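You operate a simulated robot arm through the tools that you are given. There is no shell and no other tool. Be economical: measure what you need, move in short steps, check, and stop when the job is done.

You run a simulated robot arm. Do the job below in one go: nothing can be reset, and whatever is moved stays where it is left.

Task
Put two of the black housings from the top of the crate lid on the red bench top. Switch the switch two of driver one off. Put one of the cartridges from the assembly bench top on the fourth shelf from the bottom of the parts rack. Take the black knob screw and leave it on the steel bench top. Take the black cartridge and put it on the assembly bench top. Turn the black dial to 2. Open the plywood bench drawer, take the white cup and leave it inside, then shut the drawer. Any order will do. Set down upright: black cartridge.
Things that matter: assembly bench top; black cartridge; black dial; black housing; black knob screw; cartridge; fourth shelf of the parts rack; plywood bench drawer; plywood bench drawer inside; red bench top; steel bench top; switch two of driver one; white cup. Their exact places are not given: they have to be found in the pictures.

The check looks at the end state, three seconds after you hand in, the way a careful person would. Anything else that was tipped, shoved, dropped, spilled or broken makes it a failure. A push-on lid holds only when it is set on centred and level and pressed home; a screw cap is set on level and turned clockwise until tight.

Robot
A 6-joint arm with a two-finger gripper on a trunk, on a base that drives. Base frame: it is fixed to the floor where the robot stands at the start and does not move with it; the origin is under the middle of the robot, x ahead of it, y to its left, z up. Readings come in cm, rad, newtons and seconds.
With the tool pointing down near the work surface it reaches from about 10 to 74 cm from the robot's upright axis, wherever it stands. Its first joint turns from -2.897 to 2.897 rad. Places, roughly: assembly bench top [70, 440, 70]; black cartridge [0, 550, 50]; black dial [-450, 120, 70]; black housing [50, 50, 50]; black housing (5x4x3 cm) [70, 10, 40]; black knob screw (3x3x5 cm) [-70, 460, 80]; cartridge [50, 375, 75]; fourth shelf of the parts rack [-20, 550, 120]; plywood bench drawer [-450, 160, 60]; plywood bench drawer inside [-460, 160, 60]; red bench top [70, 290, 70]; steel bench top [-100, 130, 70]; switch two of driver one [80, 340, 90]; white cup (5x5x5 cm) [-480, 90, 60]. Payload 2.45 kg.
The TCP is the grasp point between the finger pads, 2 cm short of the fingertips. In the tool frame z runs along the fingers and y along their closing line. Largest opening 14 cm; the body of the gripper starts 16.8 cm behind the TCP.
Orientation is told as [roll, pitch, yaw] about the base's x, y, z axes, in that order, counted from this pose: with the fingers straight down and closing along the base's y, the tool's x points along the base's -x, its y along +y and its z along -z.

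Tools
- The arm moves only by the tool drive_tool. Its argument "commands" is a list of rows, each an object (a shift or turn left out is 0, a gripper value left out holds the last) with "offset": the shift along the tool's x, y, z in units of 500 mm (1.0 is 500 mm), a list of three; "delta_rot": the turn, a rotation vector about the tool's x, y, z in units of 180 degrees (1.0 is 180 degrees), a list of three; "claw": the closure, from 0 (fully open) to 1 (shut). In form: [{"offset": [tx, ty, tz], "delta_rot": [wx, wy, wz], "claw": claw}, ...]. A call has 1 to 20 rows; each row is the pose to reach, as a shift and turn from the pose commanded when the call began, along the tool's axes at that moment. A call with a number of a shift or a turn outside -1 to 1 is refused whole. Rows are played at 5 a second. More than 5 cm and 0.15 rad between two rows, or a gripper value outside its range, and nothing of the call is played. A pose out of reach is approached as far as the arm can. The call stops where the force on the tool passes 40 N (or 10 N more than at its start, if that is more) or the arm is blocked; 0.2 s more then pass. The fingers move at their own pace (about 4.5 cm/s each) and stop on an object; they squeeze with about 40 N. The grip force told is the motor's: it shows also when the fingers shut on nothing. Time passes only in rows, and 0.2 s behind the last, so rows that repeat a pose let the fingers close. The reply holds the time, the measured pose of the TCP, the force on the tool along the base axes, the opening and the grip force, in the units named above and with some noise, with the torque about the TCP (base axes, N m) and any sound that the robot's microphone picked up.
- Cameras (640 x 400 px; columns grow to the right, rows downward): "scene" is now at [1.73, 18.2, 178.86]; the picture's right is [0.99, -0.16, 0.00], its down [-0.14, -0.92, -0.36] and it looks along [0.06, 0.36, -0.93] (base axes); focal length 290 px, centre (320, 200). "wrist" rides on the gripper at [7.8, 1.1, -20.9] in the tool frame; the picture's right is [-0.14, 0.99, 0.00], its down [-0.92, -0.13, -0.37] and it looks along [-0.36, -0.05, 0.93] (tool axes); focal length 280 px, centre (320, 200).
- capture(camera): a new picture of that camera. No time passes.
- lift_body(by): slides the trunk up (or, below 0, down) by that many cm; the arm and the scene camera ride with it, the base frame stays. It gives what a move gives, with no picture.
- steer(legs): drives the robot by 1 to 6 legs, each [ahead, left, turn to the left] in cm, cm and rad, along the robot's own axes; the way and the turn of a leg run together, so that a leg with both is an arc; at most 150 cm and 3.142 rad a leg. The arm and the cameras ride along, it lands a little off, and it stops where it bumps. It gives what a move gives.
- aim_head(pan, tilt): turns the head with the scene camera to pan (to the left, within 2.496 rad either way) and tilt (down, from -0.506 to 1.204), counted from straight ahead of the robot. It gives what a move gives.
- measure_at(camera, pixels): there is no depth. For up to 12 entries [column, row, z] of the newest picture of that camera ("zoom" is the newest enlarged one), the place [x, y] in the base frame at which the ray of that pixel passes the height z, good to about 0.2 cm, but the place of the scene camera against the robot may be out by one fixed shift of up to 2.5 cm in any direction. No time passes.
- zoom(camera, box): a new picture of the part [left, top, right, bottom] of that camera's present view, enlarged. No time passes.
- close_job(): hands the job in; it is judged then, once.

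Keep the steps short. Do not move on a guess: measure, check each grasp and each placing, and mend mistakes. In all there are 322 turns and 198 pictures (those below and enlarged ones count). Leave the gripper open and the arm clear of the work at the hand-in unless told otherwise, and finish with a single line.

The tools are called after ">>>" by a JSON object that holds its "fn" and its "kwargs". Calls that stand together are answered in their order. drive_tool: Moves the arm, as the interface text tells. Its arguments: {"type":"object","properties":{"commands":{"type":"array"}},"required":["commands"]} The other tools are called the same way: lift_body (by) slides the trunk up or down; steer (legs) drives the base; aim_head (pan, tilt) turns the head that bears the scene camera; capture (camera) takes a picture; measure_at (camera, pixels) gives the place at which the rays of pixels pass given heights; zoom (camera, box) takes an enlarged picture of a part of a camera's view; close_job () hands the job in.

At the start:

```text
time: 0.0
eef_pos: [11.91, 48.06, 93.68]
tool_rot: [0.001, 0.0, 0.0]
force: [-0.1, -0.4, 1.1]
wrist_torque: [0.0, -0.01, 0.01]
gripper_width: 14.01
grip_force: 0.0
trunk travel left (down, up): [-5.0, 18.0]
robot x, y, heading: [-0.12, 0.13, -0.001]
head pan, tilt: [1.415, 1.201]
```

scene: 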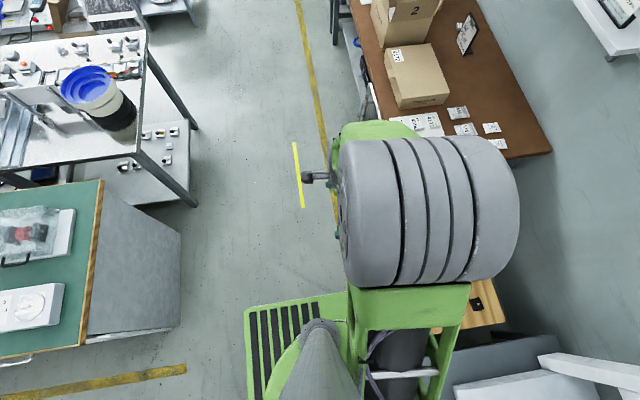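
wrist: 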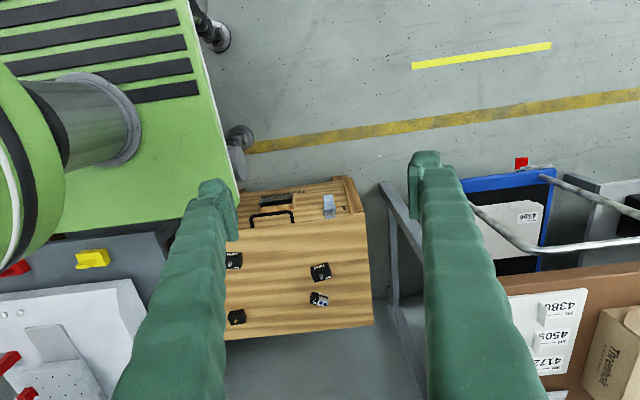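

The wrist picture shows a wooden crate with black items on it near (300,260). I'll turn the head toward it first.

>>> {"fn": "aim_head", "kwargs": {"pan": 0.3, "tilt": 0.9}}

>>> {"fn": "capture", "kwargs": {"camera": "scene"}}

>>> {"fn": "zoom", "kwargs": {"camera": "wrist", "box": [210, 160, 390, 350]}}

```text
time: 1.3
eef_pos: [11.82, 48.12, 93.76]
tool_rot: [-0.003, -0.001, 0.0]
force: [0.0, 0.9, -0.2]
wrist_torque: [-0.03, 0.01, 0.01]
gripper_width: 13.99
grip_force: 0.1
trunk travel left (down, up): [-5.0, 18.0]
robot x, y, heading: [-0.1, 0.21, 0.003]
head pan, tilt: [0.3, 0.901]
```

```text
195 pictures are left
```

scene: 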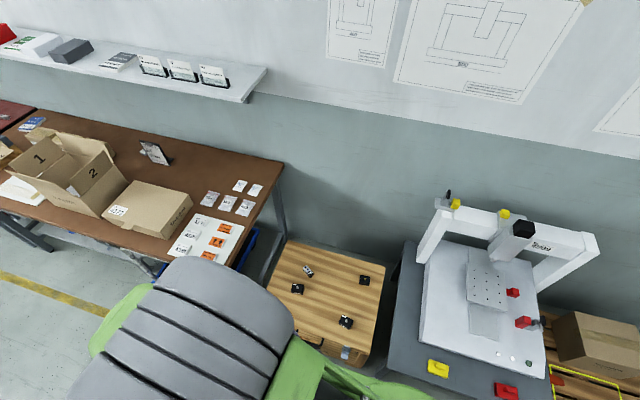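

```text
2.11 times, centred on (300, 255) of wrist
```

zoom: 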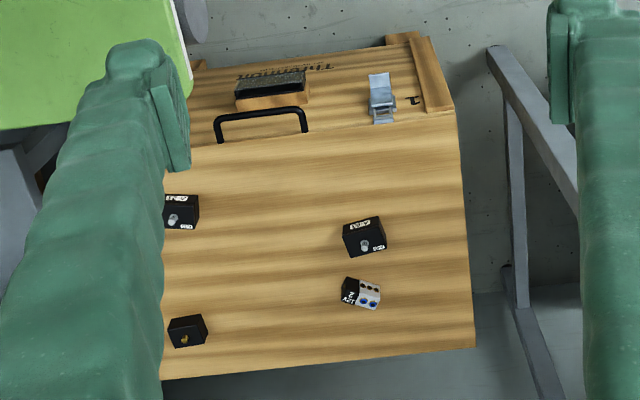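

Four small items sit on the crate lid. I'll look closer.

>>> {"fn": "zoom", "kwargs": {"camera": "scene", "box": [260, 240, 400, 350]}}

>>> {"fn": "measure_at", "kwargs": {"camera": "scene", "pixels": [[297, 289, 40], [345, 322, 40], [308, 271, 40], [364, 281, 40], [285, 241, 38], [384, 262, 38], [250, 265, 70]]}}

>>> {"fn": "measure_at", "kwargs": {"camera": "wrist", "pixels": [[234, 261, 40], [320, 272, 40], [318, 299, 40], [237, 317, 40]]}}

```text
3.64 times, centred on (330, 295) of scene
```

zoom: 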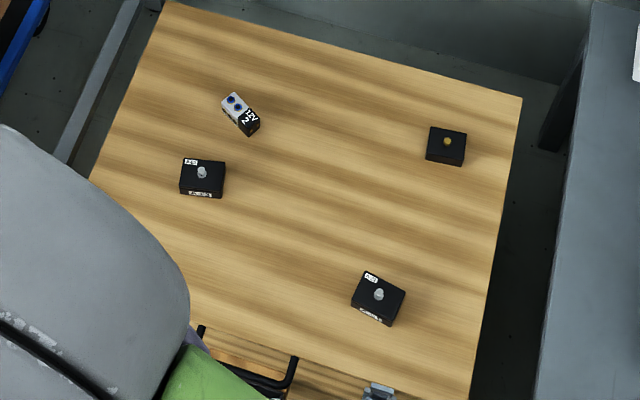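

```text
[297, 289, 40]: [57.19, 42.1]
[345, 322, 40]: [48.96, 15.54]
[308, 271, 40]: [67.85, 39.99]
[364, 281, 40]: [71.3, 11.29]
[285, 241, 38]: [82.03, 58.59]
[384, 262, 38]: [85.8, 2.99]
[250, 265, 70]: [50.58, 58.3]
```

```text
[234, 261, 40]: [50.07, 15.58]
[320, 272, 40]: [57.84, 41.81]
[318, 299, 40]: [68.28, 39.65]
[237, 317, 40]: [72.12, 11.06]
```

The lid is at about z 37; three black boxes and one grey/black terminal block. I'll look wide in the other directions.

>>> {"fn": "aim_head", "kwargs": {"pan": 1.3, "tilt": 0.45}}

>>> {"fn": "capture", "kwargs": {"camera": "scene"}}

>>> {"fn": "aim_head", "kwargs": {"pan": 2.4, "tilt": 0.5}}

>>> {"fn": "capture", "kwargs": {"camera": "scene"}}

```text
time: 2.6
eef_pos: [11.85, 48.16, 93.76]
tool_rot: [0.0, 0.0, 0.001]
force: [0.3, 0.2, -0.7]
wrist_torque: [0.0, -0.01, 0.0]
gripper_width: 14.0
grip_force: 0.0
trunk travel left (down, up): [-5.0, 18.0]
robot x, y, heading: [-0.26, 0.28, -0.001]
head pan, tilt: [1.3, 0.45]
```

```text
192 pictures are left
```

scene: 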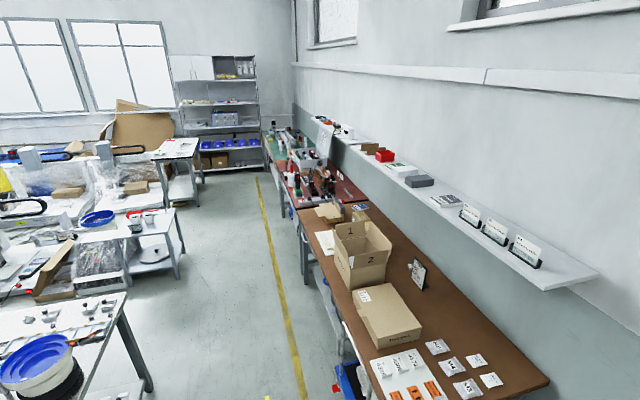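

```text
time: 3.9
eef_pos: [11.95, 48.05, 93.61]
tool_rot: [-0.001, -0.001, 0.0]
force: [-0.4, -1.2, 0.8]
wrist_torque: [0.02, 0.0, -0.01]
gripper_width: 14.0
grip_force: 0.0
trunk travel left (down, up): [-5.0, 18.0]
robot x, y, heading: [-0.18, -0.23, 0.002]
head pan, tilt: [2.4, 0.499]
```

```text
191 pictures are left
```

scene: 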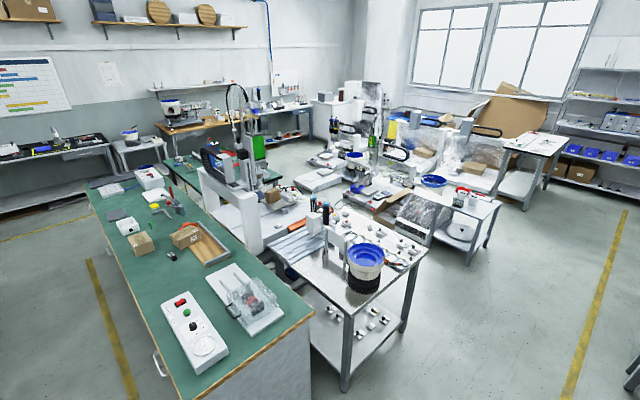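

Next I'll bring the wrist camera over the crate to inspect the boxes closely (staying at about z 62).

>>> {"fn": "drive_tool", "kwargs": {"commands": [{"offset": [-0.058, -0.04, 0.045], "claw": 0}, {"offset": [-0.116, -0.08, 0.09]}, {"offset": [-0.174, -0.12, 0.135]}, {"offset": [-0.232, -0.16, 0.18]}, {"offset": [-0.29, -0.2, 0.225]}, {"offset": [-0.348, -0.24, 0.27]}, {"offset": [-0.406, -0.28, 0.315]}, {"offset": [-0.464, -0.32, 0.36]}, {"offset": [-0.522, -0.36, 0.405]}, {"offset": [-0.58, -0.4, 0.45]}, {"offset": [-0.638, -0.44, 0.495]}, {"offset": [-0.7, -0.48, 0.54]}]}}

>>> {"fn": "capture", "kwargs": {"camera": "wrist"}}

```text
time: 6.5
eef_pos: [46.71, 24.02, 66.79]
tool_rot: [0.0, -0.001, 0.0]
force: [-0.6, 0.6, 0.0]
wrist_torque: [0.03, 0.02, 0.01]
gripper_width: 14.0
grip_force: 0.2
trunk travel left (down, up): [-5.0, 18.0]
robot x, y, heading: [0.12, -0.3, 0.003]
head pan, tilt: [2.4, 0.499]
```

```text
190 pictures are left
```

wrist: 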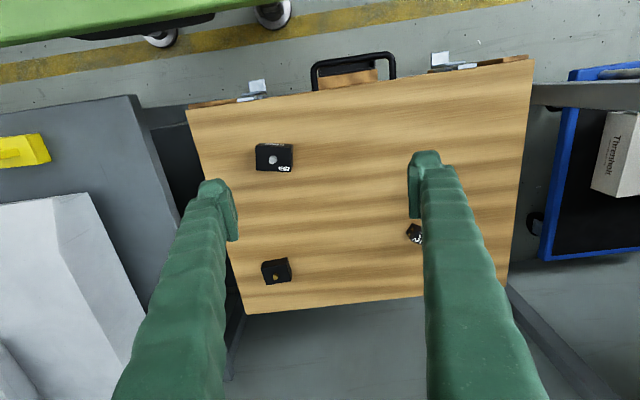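

>>> {"fn": "zoom", "kwargs": {"camera": "wrist", "box": [220, 120, 340, 300]}}

>>> {"fn": "measure_at", "kwargs": {"camera": "wrist", "pixels": [[273, 157, 40], [276, 271, 40], [415, 233, 40]]}}

```text
2.22 times, centred on (280, 210) of wrist
```

zoom: 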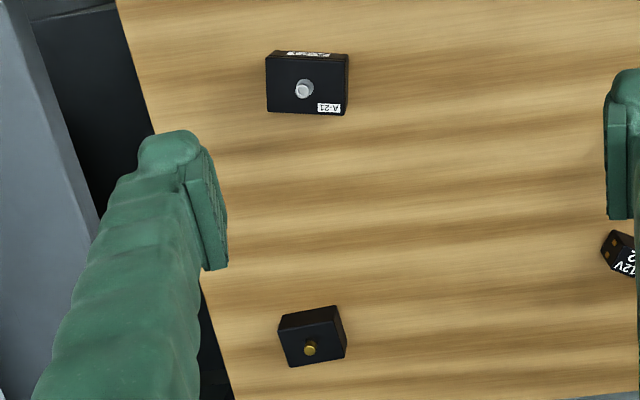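

```text
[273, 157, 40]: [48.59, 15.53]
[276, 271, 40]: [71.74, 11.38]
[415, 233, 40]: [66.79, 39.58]
```

The boxes are clear now. I'll measure the corners of the far box (zoom ~ (310,345)) to get its angle.

>>> {"fn": "zoom", "kwargs": {"camera": "wrist", "box": [252, 250, 300, 295]}}

```text
8.89 times, centred on (276, 272) of wrist
```

zoom: 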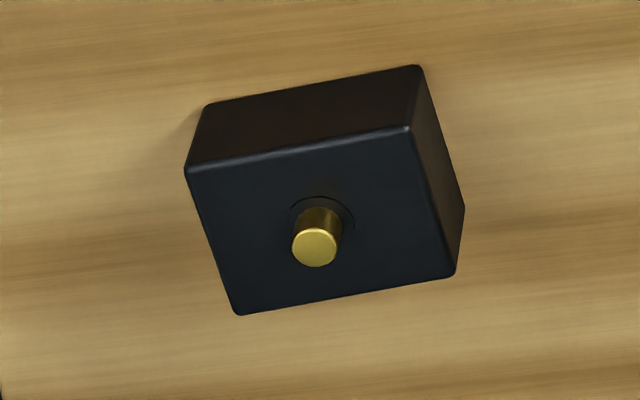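

>>> {"fn": "measure_at", "kwargs": {"camera": "zoom", "pixels": [[205, 103, 37], [418, 65, 37], [465, 210, 37], [187, 168, 40], [410, 130, 40], [455, 275, 40], [238, 315, 40], [187, 168, 42], [410, 130, 42]]}}

```text
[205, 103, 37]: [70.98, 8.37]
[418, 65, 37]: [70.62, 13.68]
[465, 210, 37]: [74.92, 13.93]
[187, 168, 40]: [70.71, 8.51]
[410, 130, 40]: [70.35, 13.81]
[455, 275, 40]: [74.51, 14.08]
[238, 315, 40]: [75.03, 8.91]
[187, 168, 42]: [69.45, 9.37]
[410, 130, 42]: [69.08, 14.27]
```

The box is at about (72, 11.5), yaw ≈ +3.8°, top around z 40–41.5. I'll hover above it at z 52.

>>> {"fn": "drive_tool", "kwargs": {"commands": [{"offset": [-0.072, -0.036, 0.042]}, {"offset": [-0.145, -0.071, 0.085]}, {"offset": [-0.217, -0.107, 0.127], "delta_rot": [0, 0, -0.01]}, {"offset": [-0.289, -0.143, 0.169], "delta_rot": [0, 0, -0.021]}, {"offset": [-0.361, -0.179, 0.211], "delta_rot": [0, 0, -0.021]}, {"offset": [-0.434, -0.214, 0.254], "delta_rot": [0, 0, -0.021]}, {"offset": [-0.506, -0.25, 0.296], "delta_rot": [0, 0, -0.021]}, {"offset": [-0.506, -0.25, 0.296], "delta_rot": [0, 0, -0.021]}]}}

>>> {"fn": "capture", "kwargs": {"camera": "wrist"}}

```text
time: 8.3
eef_pos: [72.19, 11.56, 51.89]
tool_rot: [0.002, 0.002, 0.066]
force: [-0.8, 0.0, 0.1]
wrist_torque: [-0.01, 0.02, -0.02]
gripper_width: 14.03
grip_force: 0.1
trunk travel left (down, up): [-5.0, 18.0]
robot x, y, heading: [0.03, 0.13, -0.002]
head pan, tilt: [2.4, 0.499]
```

```text
187 pictures are left
```

wrist: 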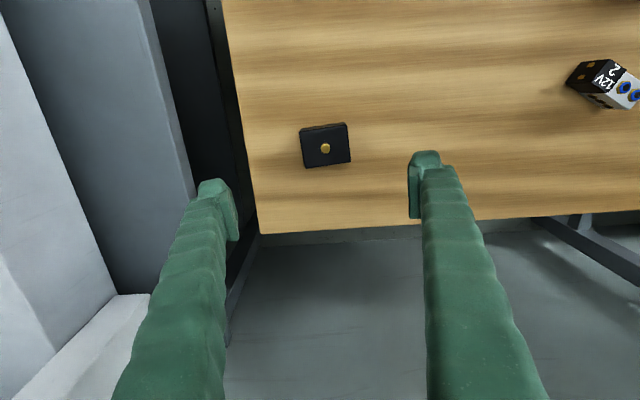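

>>> {"fn": "measure_at", "kwargs": {"camera": "wrist", "pixels": [[326, 146, 40], [326, 146, 42], [299, 128, 40], [347, 123, 40], [351, 161, 40], [306, 168, 40]]}}

```text
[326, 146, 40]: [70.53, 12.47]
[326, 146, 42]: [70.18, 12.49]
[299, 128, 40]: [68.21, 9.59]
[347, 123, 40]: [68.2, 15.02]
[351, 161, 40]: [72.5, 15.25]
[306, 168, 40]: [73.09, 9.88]
```

Parallax gives the box top at z≈44 and centre (69.9, 12.5). I'll align, descend with force stop, and close.

>>> {"fn": "drive_tool", "kwargs": {"commands": [{"offset": [0.0457, 0.022, 0.0]}, {"offset": [0.0457, 0.022, 0.05]}, {"offset": [0.0457, 0.022, 0.1]}, {"offset": [0.0457, 0.022, 0.13]}, {"offset": [0.0457, 0.022, 0.15]}, {"offset": [0.0457, 0.022, 0.164]}]}}

>>> {"fn": "capture", "kwargs": {"camera": "wrist"}}

```text
time: 9.7
eef_pos: [69.99, 12.51, 43.74]
tool_rot: [-0.001, 0.0, 0.067]
force: [-0.3, 0.1, 0.6]
wrist_torque: [0.02, 0.01, -0.02]
gripper_width: 13.98
grip_force: 0.0
trunk travel left (down, up): [-5.0, 18.0]
robot x, y, heading: [-0.0, -0.25, 0.006]
head pan, tilt: [2.4, 0.499]
```

```text
186 pictures are left
```

wrist: 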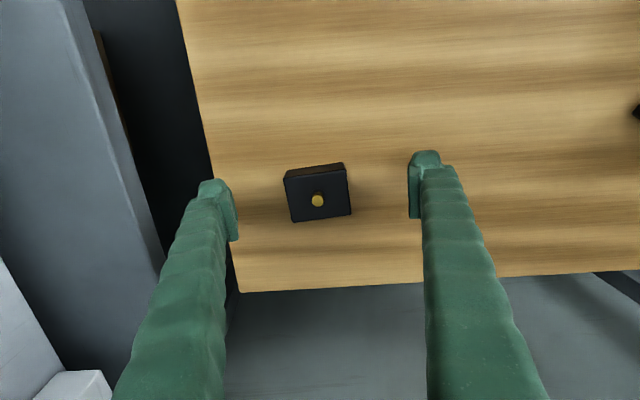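

>>> {"fn": "measure_at", "kwargs": {"camera": "wrist", "pixels": [[318, 196, 44], [318, 196, 42], [318, 196, 40], [284, 178, 44], [345, 170, 44], [350, 213, 44], [292, 221, 44]]}}

```text
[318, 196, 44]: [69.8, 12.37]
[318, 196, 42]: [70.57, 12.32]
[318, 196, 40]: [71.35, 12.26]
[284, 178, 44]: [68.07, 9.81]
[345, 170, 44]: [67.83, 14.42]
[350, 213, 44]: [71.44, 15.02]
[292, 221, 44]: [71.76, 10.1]
```

Aligned. Closing the fingers.

>>> {"fn": "drive_tool", "kwargs": {"commands": [{"claw": 1}, {"claw": 1}, {"claw": 1}, {"claw": 1}, {"claw": 1}, {"claw": 1}, {"claw": 1}]}}

>>> {"fn": "drive_tool", "kwargs": {"commands": [{"offset": [0, 0, -0.05], "claw": 1}, {"offset": [0, 0, -0.12], "claw": 1}, {"offset": [0, 0, -0.2], "claw": 1}]}}

>>> {"fn": "capture", "kwargs": {"camera": "wrist"}}

```text
time: 11.3
eef_pos: [69.85, 12.45, 43.74]
tool_rot: [0.0, 0.0, 0.066]
force: [-0.1, -0.7, 0.0]
wrist_torque: [0.0, 0.0, 0.01]
gripper_width: 4.87
grip_force: 39.3
trunk travel left (down, up): [-5.0, 18.0]
robot x, y, heading: [0.53, 0.03, 0.001]
head pan, tilt: [2.4, 0.499]
```

```text
time: 12.1
eef_pos: [69.66, 12.43, 53.65]
tool_rot: [0.001, 0.0, 0.066]
force: [-0.5, 0.0, -0.2]
wrist_torque: [0.01, -0.05, -0.03]
gripper_width: 4.83
grip_force: 39.9
trunk travel left (down, up): [-5.0, 18.0]
robot x, y, heading: [-0.17, -0.02, 0.001]
head pan, tilt: [2.4, 0.499]
```

```text
185 pictures are left
```

wrist: 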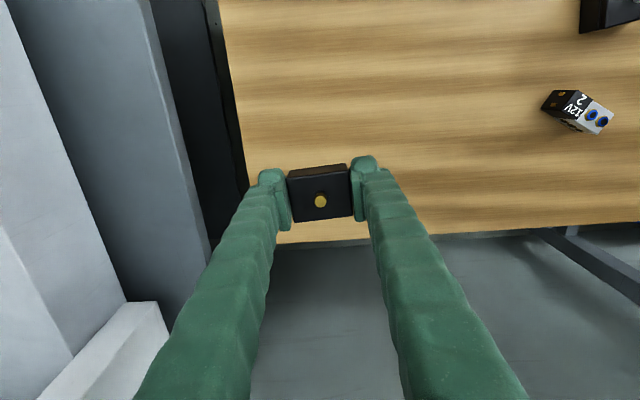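

Grasp good (4.83 cm wide). I'll raise and retract the arm over the base before driving.

>>> {"fn": "drive_tool", "kwargs": {"commands": [{"offset": [0.03, 0, -0.08]}, {"offset": [0.09, 0, -0.15]}, {"offset": [0.16, 0, -0.22]}, {"offset": [0.23, 0, -0.29]}, {"offset": [0.3, 0, -0.36]}, {"offset": [0.37, 0, -0.43]}, {"offset": [0.44, 0, -0.5]}, {"offset": [0.51, 0, -0.57]}, {"offset": [0.58, 0, -0.64]}, {"offset": [0.65, 0, -0.71]}, {"offset": [0.72, 0, -0.77]}, {"offset": [0.79, 0, -0.82]}]}}

>>> {"fn": "aim_head", "kwargs": {"pan": 0.9, "tilt": 0.6}}

>>> {"fn": "capture", "kwargs": {"camera": "scene"}}

```text
time: 14.7
eef_pos: [34.89, 11.62, 95.11]
tool_rot: [-0.002, 0.006, 0.067]
force: [-0.4, 0.8, -0.8]
wrist_torque: [0.02, -0.04, 0.01]
gripper_width: 4.83
grip_force: 40.1
out of reach, approached as far as the arm can: row 11, 12
trunk travel left (down, up): [-5.0, 18.0]
robot x, y, heading: [0.23, 0.27, 0.001]
head pan, tilt: [2.4, 0.499]
```

```text
time: 16.3
eef_pos: [34.99, 11.8, 95.27]
tool_rot: [-0.001, 0.006, 0.066]
force: [-0.1, 0.2, -2.2]
wrist_torque: [-0.01, 0.02, 0.01]
gripper_width: 4.85
grip_force: 39.6
trunk travel left (down, up): [-5.0, 18.0]
robot x, y, heading: [0.12, -0.21, 0.009]
head pan, tilt: [0.901, 0.6]
```

```text
184 pictures are left
```

scene: 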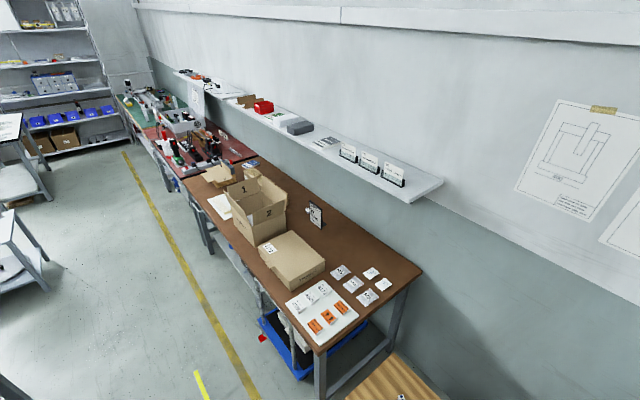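

>>> {"fn": "measure_at", "kwargs": {"camera": "scene", "pixels": [[318, 352, 73], [180, 176, 73], [422, 273, 73], [250, 385, 0], [170, 240, 0], [200, 385, 0], [155, 148, 70], [258, 152, 70], [12, 130, 70]]}}

```text
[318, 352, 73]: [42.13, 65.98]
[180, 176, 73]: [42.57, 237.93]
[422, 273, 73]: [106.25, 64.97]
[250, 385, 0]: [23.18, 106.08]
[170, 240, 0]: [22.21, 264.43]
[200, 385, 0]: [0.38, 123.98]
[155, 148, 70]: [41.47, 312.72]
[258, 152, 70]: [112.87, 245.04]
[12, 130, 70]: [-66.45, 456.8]
```

Bench front edges run along x≈42; the aisle is clear. Driving left along y in two legs toward the red bench (y≈290), slightly away from the benches.

>>> {"fn": "steer", "kwargs": {"legs": [[-4, 140, 0], [0, 130, 0]]}}

>>> {"fn": "aim_head", "kwargs": {"pan": 0.2, "tilt": 0.75}}

>>> {"fn": "capture", "kwargs": {"camera": "scene"}}

```text
time: 39.9
eef_pos: [33.38, 280.29, 95.2]
tool_rot: [-0.001, 0.007, 0.052]
force: [0.3, 0.3, -0.6]
wrist_torque: [-0.03, -0.01, -0.02]
gripper_width: 4.82
grip_force: 39.9
trunk travel left (down, up): [-5.0, 18.0]
robot x, y, heading: [-1.81, 269.08, -0.013]
head pan, tilt: [0.901, 0.6]
```

```text
time: 41.0
eef_pos: [33.33, 280.26, 95.08]
tool_rot: [-0.002, 0.007, 0.051]
force: [0.1, -0.1, -0.4]
wrist_torque: [0.03, 0.02, -0.01]
gripper_width: 4.87
grip_force: 40.0
trunk travel left (down, up): [-5.0, 18.0]
robot x, y, heading: [-1.98, 268.87, -0.019]
head pan, tilt: [0.201, 0.75]
```

```text
183 pictures are left
```

scene: 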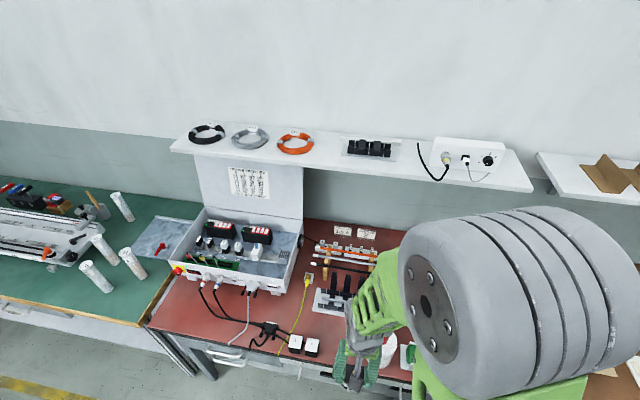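

>>> {"fn": "capture", "kwargs": {"camera": "wrist"}}

>>> {"fn": "aim_head", "kwargs": {"pan": 0.2, "tilt": 1.15}}

>>> {"fn": "capture", "kwargs": {"camera": "scene"}}

```text
182 pictures are left
```

wrist: 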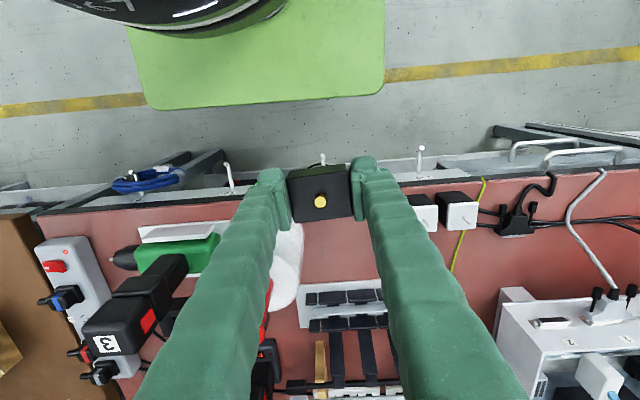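

```text
time: 41.9
eef_pos: [33.21, 280.31, 95.19]
tool_rot: [-0.001, 0.006, 0.052]
force: [-0.2, 0.0, -1.6]
wrist_torque: [0.0, 0.0, -0.02]
gripper_width: 4.82
grip_force: 40.4
trunk travel left (down, up): [-5.0, 18.0]
robot x, y, heading: [-1.9, 268.98, -0.013]
head pan, tilt: [0.201, 1.15]
```

```text
181 pictures are left
```

scene: 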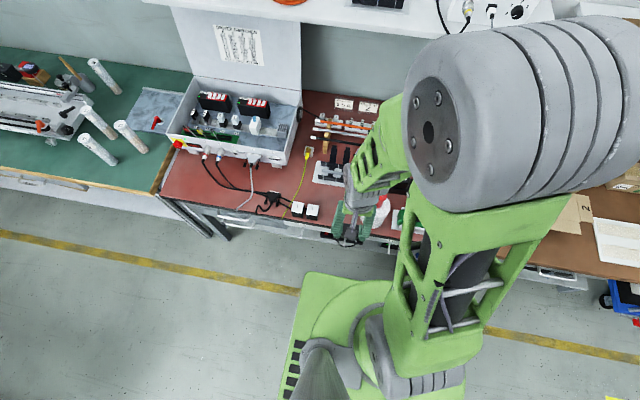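

>>> {"fn": "measure_at", "kwargs": {"camera": "wrist", "pixels": [[305, 225, 70], [375, 225, 70], [340, 275, 70], [412, 195, 73], [412, 230, 73], [300, 290, 72], [450, 260, 70], [340, 190, 70], [490, 280, 70], [480, 250, 70]]}}

>>> {"fn": "measure_at", "kwargs": {"camera": "scene", "pixels": [[163, 195, 70], [190, 200, 70], [235, 210, 70], [185, 170, 70], [220, 190, 70], [298, 210, 73], [314, 187, 70]]}}

```text
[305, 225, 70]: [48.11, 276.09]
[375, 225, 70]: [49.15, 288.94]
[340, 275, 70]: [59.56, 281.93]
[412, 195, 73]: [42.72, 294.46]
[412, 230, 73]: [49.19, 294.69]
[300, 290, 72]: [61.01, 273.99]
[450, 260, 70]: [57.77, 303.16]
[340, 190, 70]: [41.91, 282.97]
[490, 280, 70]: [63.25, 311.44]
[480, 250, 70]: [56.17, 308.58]
```

```text
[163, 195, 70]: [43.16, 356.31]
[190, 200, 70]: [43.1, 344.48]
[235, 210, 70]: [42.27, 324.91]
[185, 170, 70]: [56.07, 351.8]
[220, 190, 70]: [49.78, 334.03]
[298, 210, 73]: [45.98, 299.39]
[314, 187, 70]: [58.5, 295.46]
```

The red patch under the gripper, x 44–58, y 277–290, is clear. I'll move above (55, 283) first.

>>> {"fn": "drive_tool", "kwargs": {"commands": [{"offset": [-0.07, 0.005, 0.04]}, {"offset": [-0.14, 0.01, 0.08]}, {"offset": [-0.21, 0.016, 0.13]}, {"offset": [-0.28, 0.02, 0.18]}, {"offset": [-0.35, 0.026, 0.23]}, {"offset": [-0.42, 0.03, 0.28]}, {"offset": [-0.438, 0.031, 0.304]}]}}

>>> {"fn": "capture", "kwargs": {"camera": "wrist"}}

```text
time: 43.5
eef_pos: [55.06, 283.04, 79.84]
tool_rot: [-0.002, 0.007, 0.051]
force: [0.1, -0.3, -0.9]
wrist_torque: [0.03, 0.0, 0.01]
gripper_width: 4.83
grip_force: 39.9
trunk travel left (down, up): [-5.0, 18.0]
robot x, y, heading: [-1.88, 268.97, -0.014]
head pan, tilt: [0.201, 1.15]
```

```text
180 pictures are left
```

wrist: 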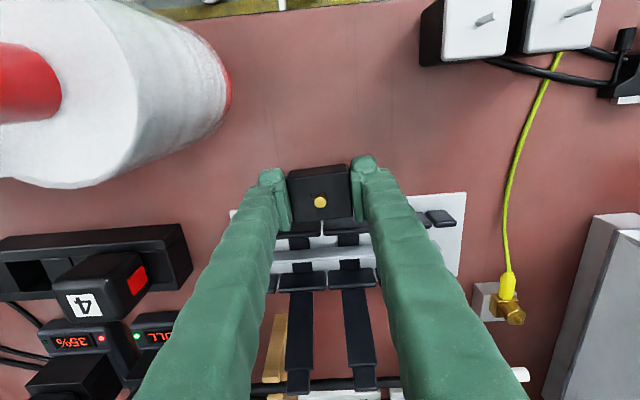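

>>> {"fn": "measure_at", "kwargs": {"camera": "wrist", "pixels": [[460, 195, 71], [235, 212, 71], [230, 95, 70], [230, 95, 76], [425, 60, 70], [425, 60, 74], [320, 100, 70], [320, 5, 70]]}}

```text
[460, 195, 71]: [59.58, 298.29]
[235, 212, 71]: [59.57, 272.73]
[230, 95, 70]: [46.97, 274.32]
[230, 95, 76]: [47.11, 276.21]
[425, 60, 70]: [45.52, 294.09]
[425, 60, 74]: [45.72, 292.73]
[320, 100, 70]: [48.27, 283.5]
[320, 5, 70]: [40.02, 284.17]
```

>>> {"fn": "drive_tool", "kwargs": {"commands": [{"offset": [0.0126, 0.029, 0.0]}, {"offset": [0.0126, 0.029, 0.06]}, {"offset": [0.0126, 0.029, 0.1]}, {"offset": [0.0126, 0.029, 0.11]}, {"offset": [0.0126, 0.029, 0.12]}, {"offset": [0.0126, 0.029, 0.13]}]}}

>>> {"fn": "capture", "kwargs": {"camera": "wrist"}}

```text
time: 44.3
eef_pos: [54.35, 284.34, 76.03]
tool_rot: [-0.002, 0.003, 0.053]
force: [-11.2, -3.2, 30.0]
wrist_torque: [0.21, 0.26, 0.19]
gripper_width: 4.85
grip_force: 40.0
trunk travel left (down, up): [-5.0, 18.0]
robot x, y, heading: [-2.04, 269.36, -0.011]
head pan, tilt: [0.201, 1.15]
stopped in row 3: the force on the tool passed its limit at 86 N (the readings are from after the stop); the commanded pose is now the measured one
```

```text
179 pictures are left
```

wrist: 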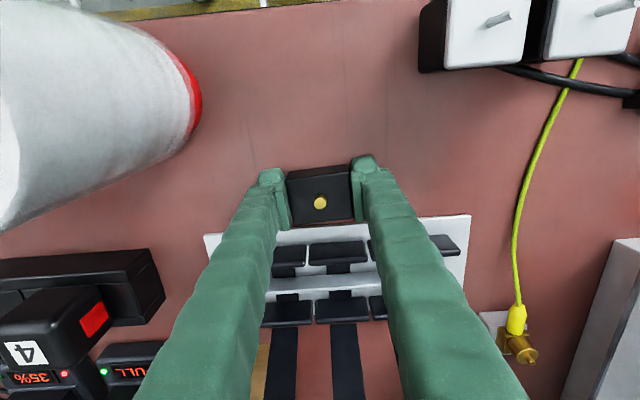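

>>> {"fn": "measure_at", "kwargs": {"camera": "wrist", "pixels": [[471, 215, 73], [205, 235, 73], [471, 215, 74], [320, 100, 73], [320, 5, 73], [200, 125, 73], [423, 70, 73], [351, 219, 76], [290, 222, 76]]}}

>>> {"fn": "zoom", "kwargs": {"camera": "wrist", "box": [250, 140, 410, 260]}}

```text
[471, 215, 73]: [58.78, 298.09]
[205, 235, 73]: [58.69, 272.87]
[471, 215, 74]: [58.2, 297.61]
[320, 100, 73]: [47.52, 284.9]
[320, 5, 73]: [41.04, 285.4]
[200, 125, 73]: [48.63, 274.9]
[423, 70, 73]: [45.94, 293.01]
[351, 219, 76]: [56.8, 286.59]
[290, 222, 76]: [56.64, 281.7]
```

```text
3.33 times, centred on (330, 200) of wrist
```

zoom: 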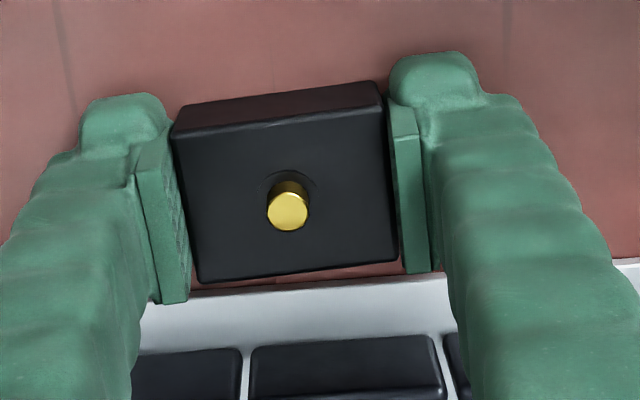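

The box is down on the bench (surface z≈73). I'll open the fingers partially.

>>> {"fn": "drive_tool", "kwargs": {"commands": [{"offset": [0, 0, -0.002], "claw": 0.64}, {"offset": [0, 0, -0.002], "claw": 0.5}, {"offset": [0, 0, -0.002], "claw": 0.45}, {"offset": [0, 0, -0.002], "claw": 0.45}]}}

>>> {"fn": "drive_tool", "kwargs": {"commands": [{"offset": [0, 0, -0.05]}, {"offset": [0, 0, -0.12]}, {"offset": [0, 0, -0.2]}]}}

>>> {"fn": "capture", "kwargs": {"camera": "wrist"}}

```text
time: 45.3
eef_pos: [54.65, 284.32, 75.81]
tool_rot: [0.001, -0.001, 0.052]
force: [-2.1, -5.3, 19.0]
wrist_torque: [0.12, 0.02, -0.21]
gripper_width: 6.77
grip_force: 0.0
trunk travel left (down, up): [-5.0, 18.0]
robot x, y, heading: [-2.13, 269.0, -0.015]
head pan, tilt: [0.201, 1.15]
```

```text
time: 46.1
eef_pos: [54.62, 284.3, 85.84]
tool_rot: [0.0, 0.003, 0.054]
force: [0.5, -0.6, -0.3]
wrist_torque: [0.01, -0.05, -0.01]
gripper_width: 7.69
grip_force: 0.0
trunk travel left (down, up): [-5.0, 18.0]
robot x, y, heading: [-1.78, 268.99, -0.012]
head pan, tilt: [0.201, 1.15]
```

```text
177 pictures are left
```

wrist: 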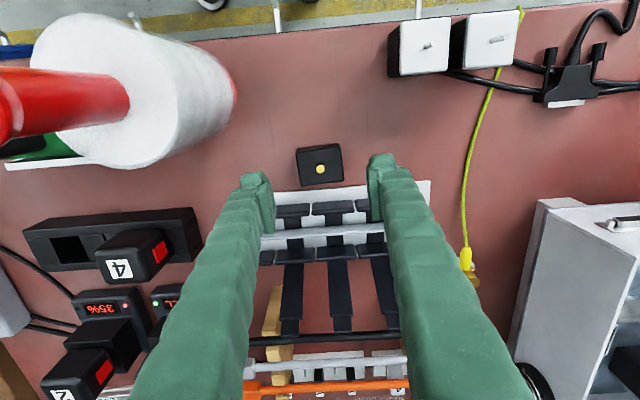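

Housing one is placed flat at about (54.5, 284.3). Retracting and driving back for the second one.

>>> {"fn": "drive_tool", "kwargs": {"commands": [{"offset": [0.06, 0, -0.06]}, {"offset": [0.13, 0, -0.11]}, {"offset": [0.2, 0, -0.16]}, {"offset": [0.27, 0, -0.19]}, {"offset": [0.34, 0, -0.2]}, {"offset": [0.38, 0, -0.2], "claw": 0}]}}

>>> {"fn": "steer", "kwargs": {"legs": [[0, -120, 0], [0, -119, 0.012]]}}

>>> {"fn": "capture", "kwargs": {"camera": "wrist"}}

```text
time: 47.5
eef_pos: [35.67, 283.4, 95.72]
tool_rot: [-0.002, 0.005, 0.051]
force: [0.0, 0.1, 0.3]
wrist_torque: [0.02, -0.02, 0.03]
gripper_width: 11.17
grip_force: 0.0
trunk travel left (down, up): [-5.0, 18.0]
robot x, y, heading: [-1.79, 269.05, -0.015]
head pan, tilt: [0.201, 1.15]
```

```text
time: 68.6
eef_pos: [32.91, 43.48, 95.67]
tool_rot: [-0.002, 0.003, 0.053]
force: [0.3, 0.4, -0.1]
wrist_torque: [-0.03, -0.01, -0.01]
gripper_width: 14.0
grip_force: 0.1
trunk travel left (down, up): [-5.0, 18.0]
robot x, y, heading: [-4.78, 29.42, -0.01]
head pan, tilt: [0.201, 1.15]
```

```text
176 pictures are left
```

wrist: 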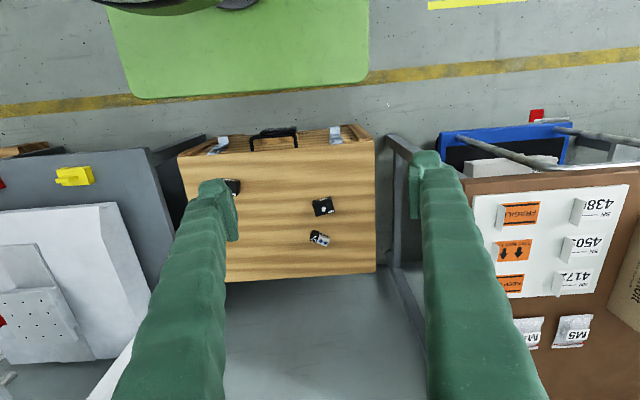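

>>> {"fn": "measure_at", "kwargs": {"camera": "wrist", "pixels": [[323, 207, 44.5], [319, 238, 44]]}}

```text
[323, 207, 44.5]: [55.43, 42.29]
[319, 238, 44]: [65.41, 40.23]
```

Moving to a hover above the second housing at about (56, 42).

>>> {"fn": "drive_tool", "kwargs": {"commands": [{"offset": [-0.046, -0.005, 0.075]}, {"offset": [-0.092, -0.011, 0.15]}, {"offset": [-0.138, -0.016, 0.225]}, {"offset": [-0.184, -0.022, 0.3]}, {"offset": [-0.23, -0.027, 0.375]}, {"offset": [-0.276, -0.032, 0.45]}, {"offset": [-0.322, -0.038, 0.525]}, {"offset": [-0.368, -0.043, 0.6]}, {"offset": [-0.414, -0.049, 0.675]}, {"offset": [-0.458, -0.054, 0.754]}, {"offset": [-0.458, -0.054, 0.754]}]}}

>>> {"fn": "zoom", "kwargs": {"camera": "wrist", "box": [240, 80, 420, 220]}}

```text
time: 71.0
eef_pos: [55.63, 41.75, 57.87]
tool_rot: [-0.001, 0.004, 0.053]
force: [0.0, -1.3, -0.5]
wrist_torque: [-0.01, 0.02, -0.01]
gripper_width: 13.99
grip_force: 0.0
trunk travel left (down, up): [-5.0, 18.0]
robot x, y, heading: [-4.89, 28.8, -0.012]
head pan, tilt: [0.201, 1.15]
```

```text
2.86 times, centred on (330, 150) of wrist
```

zoom: 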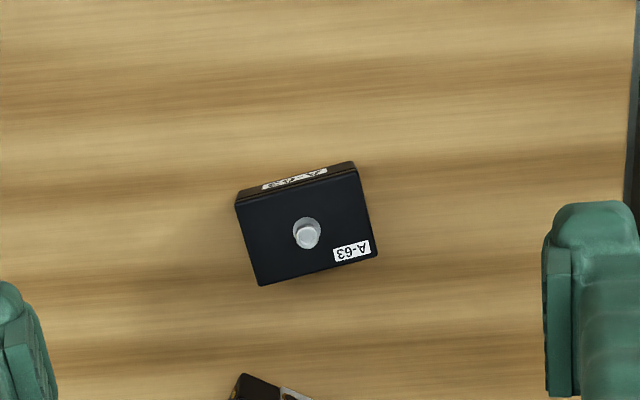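

>>> {"fn": "measure_at", "kwargs": {"camera": "zoom", "pixels": [[236, 203, 44.5], [357, 172, 44.5], [377, 256, 44.5], [260, 285, 44.5], [242, 385, 44.5]]}}

```text
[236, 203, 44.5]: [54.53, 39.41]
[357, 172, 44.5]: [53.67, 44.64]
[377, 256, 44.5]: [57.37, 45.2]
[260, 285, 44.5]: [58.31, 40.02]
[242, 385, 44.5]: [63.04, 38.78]
```

>>> {"fn": "drive_tool", "kwargs": {"commands": [{"offset": [-0.0074, 0.0106, 0.06], "delta_rot": [0, 0, -0.016]}, {"offset": [-0.0074, 0.0106, 0.13], "delta_rot": [0, 0, -0.033]}, {"offset": [-0.0074, 0.0106, 0.2], "delta_rot": [0, 0, -0.033]}, {"offset": [-0.0074, 0.0106, 0.24], "delta_rot": [0, 0, -0.033]}, {"offset": [-0.0074, 0.0106, 0.26], "delta_rot": [0, 0, -0.033]}, {"offset": [-0.0074, 0.0106, 0.271], "delta_rot": [0, 0, -0.033]}, {"offset": [-0.0074, 0.0106, 0.271], "delta_rot": [0, 0, -0.033]}]}}

>>> {"fn": "capture", "kwargs": {"camera": "wrist"}}

```text
time: 72.6
eef_pos: [56.06, 42.39, 44.45]
tool_rot: [-0.001, 0.003, 0.157]
force: [-0.3, -0.1, -0.6]
wrist_torque: [-0.02, -0.03, -0.02]
gripper_width: 13.99
grip_force: 0.0
trunk travel left (down, up): [-5.0, 18.0]
robot x, y, heading: [-5.26, 28.81, -0.013]
head pan, tilt: [0.201, 1.15]
```

```text
174 pictures are left
```

wrist: 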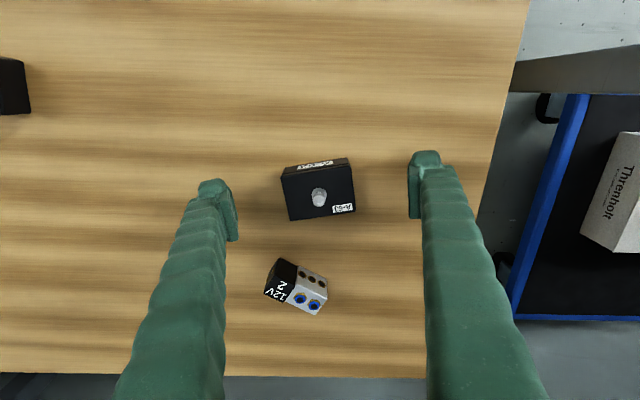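

Aligned; closing and lifting.

>>> {"fn": "drive_tool", "kwargs": {"commands": [{"claw": 1}, {"claw": 1}, {"claw": 1}, {"claw": 1}, {"claw": 1}, {"claw": 1}, {"claw": 1}, {"offset": [0, 0, -0.04], "claw": 1}, {"offset": [0, 0, -0.1], "claw": 1}, {"offset": [0, 0, -0.18], "claw": 1}]}}

>>> {"fn": "capture", "kwargs": {"camera": "wrist"}}

```text
time: 74.8
eef_pos: [55.86, 42.32, 53.39]
tool_rot: [-0.002, 0.004, 0.157]
force: [0.3, -0.5, -0.8]
wrist_torque: [-0.03, 0.02, 0.02]
gripper_width: 5.44
grip_force: 39.6
trunk travel left (down, up): [-5.0, 18.0]
robot x, y, heading: [-4.55, 28.8, -0.012]
head pan, tilt: [0.201, 1.15]
```

```text
173 pictures are left
```

wrist: 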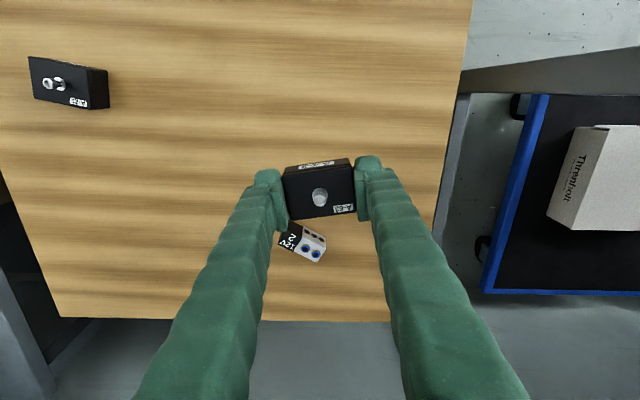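

>>> {"fn": "drive_tool", "kwargs": {"commands": [{"offset": [0.042, 0, -0.084]}, {"offset": [0.084, 0, -0.168]}, {"offset": [0.126, 0, -0.252]}, {"offset": [0.168, 0, -0.336]}, {"offset": [0.21, 0, -0.42]}, {"offset": [0.252, 0, -0.504]}, {"offset": [0.294, 0, -0.588]}, {"offset": [0.336, 0, -0.672]}, {"offset": [0.378, 0, -0.756]}, {"offset": [0.42, 0, -0.84]}]}}

>>> {"fn": "steer", "kwargs": {"legs": [[2, 120, 0], [1, 121, 0.012]]}}

>>> {"fn": "capture", "kwargs": {"camera": "wrist"}}

```text
time: 77.0
eef_pos: [35.24, 39.09, 95.21]
tool_rot: [-0.002, 0.005, 0.156]
force: [-0.7, -0.3, -1.0]
wrist_torque: [0.01, -0.03, 0.0]
gripper_width: 5.44
grip_force: 40.1
trunk travel left (down, up): [-5.0, 18.0]
robot x, y, heading: [-4.67, 28.77, -0.014]
head pan, tilt: [0.201, 1.15]
```

```text
time: 98.1
eef_pos: [44.77, 277.12, 95.22]
tool_rot: [-0.003, 0.004, 0.143]
force: [-1.1, 0.4, -1.0]
wrist_torque: [0.02, 0.0, -0.02]
gripper_width: 5.45
grip_force: 40.2
trunk travel left (down, up): [-5.0, 18.0]
robot x, y, heading: [4.66, 267.88, -0.028]
head pan, tilt: [0.201, 1.15]
```

```text
172 pictures are left
```

wrist: 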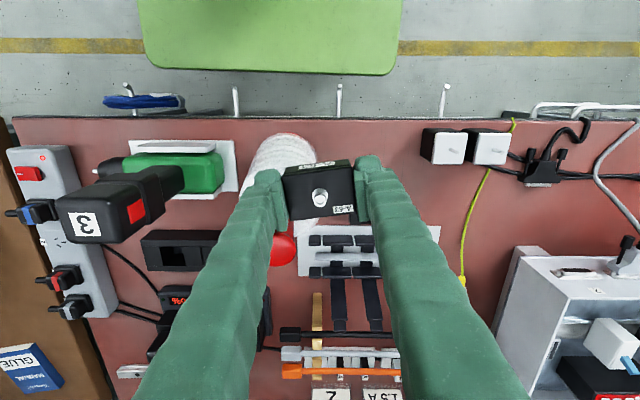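

Robot at (4.7, 268). I'll move to hover at (46.8, 284.3, 82), squaring the yaw, in front of the first housing.

>>> {"fn": "drive_tool", "kwargs": {"commands": [{"offset": [-0.015, 0.034, 0.066], "delta_rot": [0, 0, 0.01]}, {"offset": [-0.03, 0.068, 0.132], "delta_rot": [0, 0, 0.02]}, {"offset": [-0.045, 0.102, 0.198], "delta_rot": [0, 0, 0.029]}, {"offset": [-0.0606, 0.136, 0.264], "delta_rot": [0, 0, 0.029]}, {"offset": [-0.0606, 0.136, 0.264], "delta_rot": [0, 0, 0.029]}]}}

>>> {"fn": "capture", "kwargs": {"camera": "wrist"}}

```text
time: 98.6
eef_pos: [46.05, 280.12, 90.84]
tool_rot: [0.002, -0.006, 0.095]
force: [-5.8, 3.2, 46.2]
wrist_torque: [-1.58, 0.56, -0.22]
gripper_width: 5.59
grip_force: 40.4
trunk travel left (down, up): [-5.0, 18.0]
robot x, y, heading: [4.57, 267.8, -0.027]
head pan, tilt: [0.201, 1.15]
stopped in row 2: the force on the tool passed its limit at 243 N (the readings are from after the stop); the commanded pose is now the measured one
```

```text
171 pictures are left
```

wrist: 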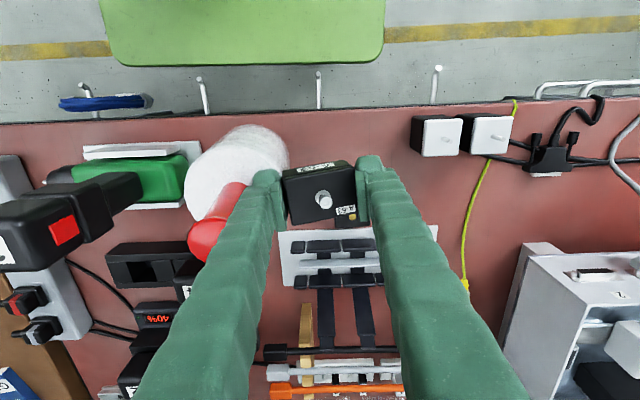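

I touched the tall roll/post at the left (near (240,180)). Backing straight up, then looking.

>>> {"fn": "drive_tool", "kwargs": {"commands": [{"offset": [0, 0, -0.05]}, {"offset": [0, 0, -0.1]}, {"offset": [0, 0.06, -0.12]}, {"offset": [0, 0.12, -0.12]}]}}

>>> {"fn": "capture", "kwargs": {"camera": "wrist"}}

>>> {"fn": "aim_head", "kwargs": {"pan": -0.1, "tilt": 1.0}}

>>> {"fn": "capture", "kwargs": {"camera": "scene"}}

```text
time: 99.6
eef_pos: [45.3, 286.38, 96.7]
tool_rot: [-0.001, -0.004, 0.096]
force: [0.9, 0.0, -0.3]
wrist_torque: [-0.07, -0.01, 0.0]
gripper_width: 5.6
grip_force: 39.8
trunk travel left (down, up): [-5.0, 18.0]
robot x, y, heading: [4.6, 267.36, -0.02]
head pan, tilt: [0.201, 1.15]
```

```text
170 pictures are left
```

wrist: 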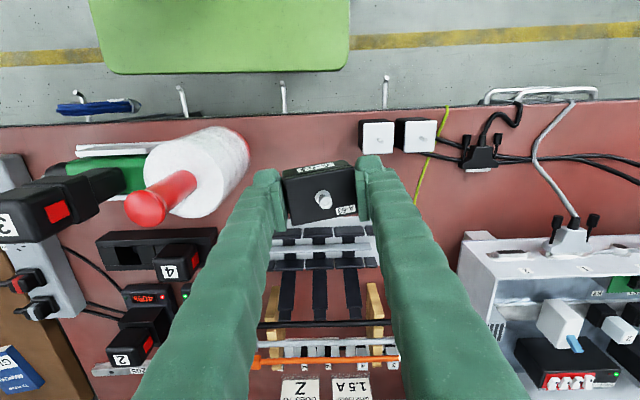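

```text
time: 100.4
eef_pos: [45.26, 286.28, 96.68]
tool_rot: [-0.001, -0.003, 0.096]
force: [-0.7, -0.2, 0.4]
wrist_torque: [-0.02, 0.0, 0.01]
gripper_width: 5.59
grip_force: 39.9
trunk travel left (down, up): [-5.0, 18.0]
robot x, y, heading: [4.56, 267.4, -0.028]
head pan, tilt: [-0.099, 1.0]
```

```text
169 pictures are left
```

scene: 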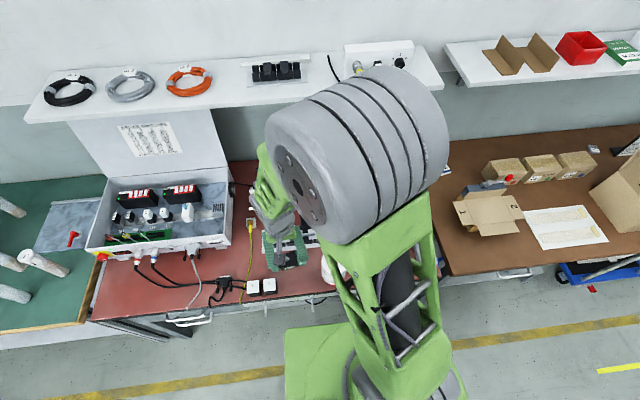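

>>> {"fn": "measure_at", "kwargs": {"camera": "wrist", "pixels": [[249, 158, 73.5], [235, 128, 73.5], [145, 208, 92], [145, 208, 88], [360, 135, 73.5], [350, 200, 73.5]]}}

>>> {"fn": "zoom", "kwargs": {"camera": "wrist", "box": [100, 100, 400, 260]}}

```text
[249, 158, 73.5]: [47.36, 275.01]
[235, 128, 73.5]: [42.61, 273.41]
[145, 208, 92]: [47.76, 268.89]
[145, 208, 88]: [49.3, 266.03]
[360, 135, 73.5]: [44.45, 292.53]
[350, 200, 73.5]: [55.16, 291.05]
```

```text
2.13 times, centred on (250, 180) of wrist
```

zoom: 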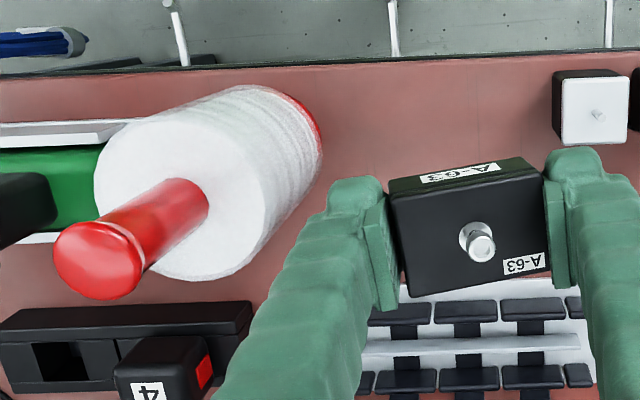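

The roll still stands where it was. I'll go to (46.8, 285.3), descending vertically well clear of it.

>>> {"fn": "drive_tool", "kwargs": {"commands": [{"offset": [-0.028, -0.023, 0.06]}, {"offset": [-0.028, -0.023, 0.12]}, {"offset": [-0.028, -0.023, 0.18]}, {"offset": [-0.028, -0.023, 0.25]}, {"offset": [-0.028, -0.023, 0.3]}]}}

>>> {"fn": "capture", "kwargs": {"camera": "wrist"}}

```text
time: 101.6
eef_pos: [46.98, 285.35, 81.73]
tool_rot: [0.001, -0.003, 0.096]
force: [-0.9, -0.4, 0.6]
wrist_torque: [0.01, 0.01, 0.0]
gripper_width: 5.57
grip_force: 40.0
trunk travel left (down, up): [-5.0, 18.0]
robot x, y, heading: [4.82, 267.93, -0.031]
head pan, tilt: [-0.099, 1.0]
```

```text
167 pictures are left
```

wrist: 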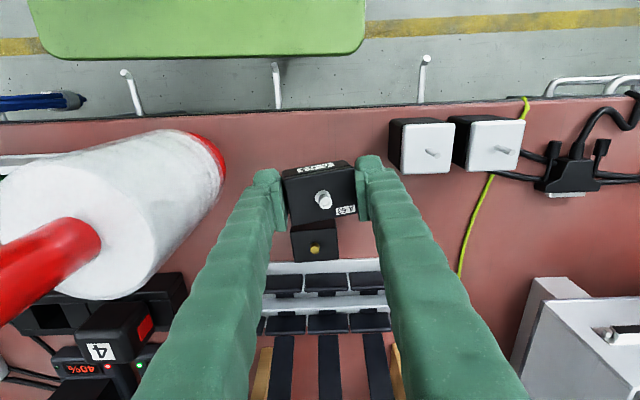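

>>> {"fn": "drive_tool", "kwargs": {"commands": [{"offset": [0, 0, 0.05]}, {"offset": [0, 0, 0.08]}, {"offset": [0, 0, 0.095]}, {"offset": [0, 0, 0.105]}, {"offset": [0, 0, 0.112]}, {"offset": [0, 0, 0.118]}]}}

>>> {"fn": "capture", "kwargs": {"camera": "wrist"}}

```text
time: 102.9
eef_pos: [47.02, 285.0, 76.08]
tool_rot: [0.0, -0.006, 0.093]
force: [-1.7, -3.6, 24.2]
wrist_torque: [-0.05, 0.23, 0.0]
gripper_width: 5.48
grip_force: 40.5
trunk travel left (down, up): [-5.0, 18.0]
robot x, y, heading: [5.06, 267.63, -0.024]
head pan, tilt: [-0.099, 1.0]
stopped in row 6: the force on the tool passed its limit at 41 N (the readings are from after the stop); the commanded pose is now the measured one
```

```text
166 pictures are left
```

wrist: 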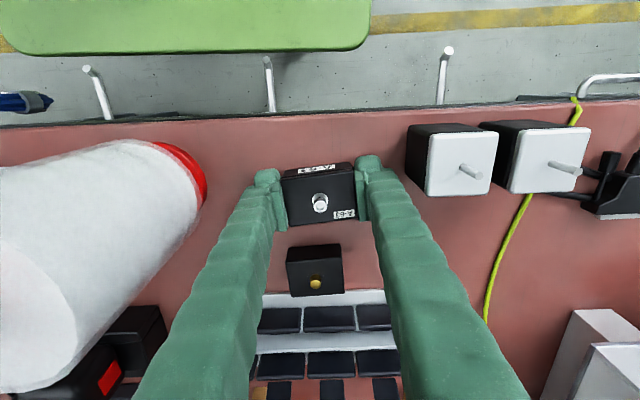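

Settled flat. Opening partly (to ~7.5 cm), then straight up.

>>> {"fn": "drive_tool", "kwargs": {"commands": [{"offset": [0, 0, -0.002], "claw": 0.55}, {"offset": [0, 0, -0.004], "claw": 0.47}, {"offset": [0, 0, -0.004], "claw": 0.45}, {"offset": [0, 0, -0.004], "claw": 0.45}, {"offset": [0, 0, -0.06]}, {"offset": [0, 0, -0.15]}, {"offset": [0, 0, -0.24]}, {"offset": [0, 0, -0.33]}, {"offset": [0, 0, -0.4]}]}}

>>> {"fn": "capture", "kwargs": {"camera": "wrist"}}

```text
time: 104.9
eef_pos: [46.66, 285.16, 96.16]
tool_rot: [0.002, -0.003, 0.094]
force: [0.6, -1.1, -0.5]
wrist_torque: [0.01, -0.03, 0.0]
gripper_width: 7.68
grip_force: 0.1
trunk travel left (down, up): [-5.0, 18.0]
robot x, y, heading: [4.2, 267.66, -0.024]
head pan, tilt: [-0.099, 1.0]
```

```text
165 pictures are left
```

wrist: 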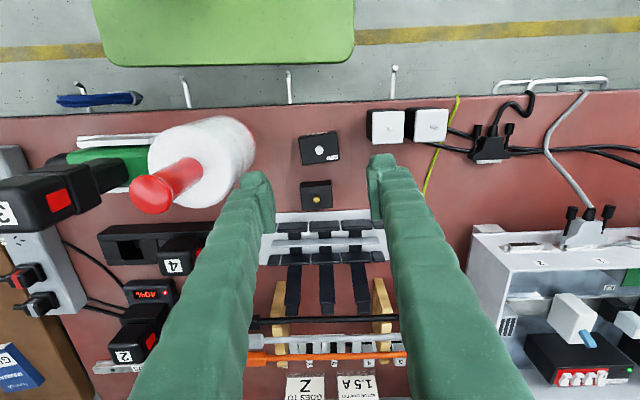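

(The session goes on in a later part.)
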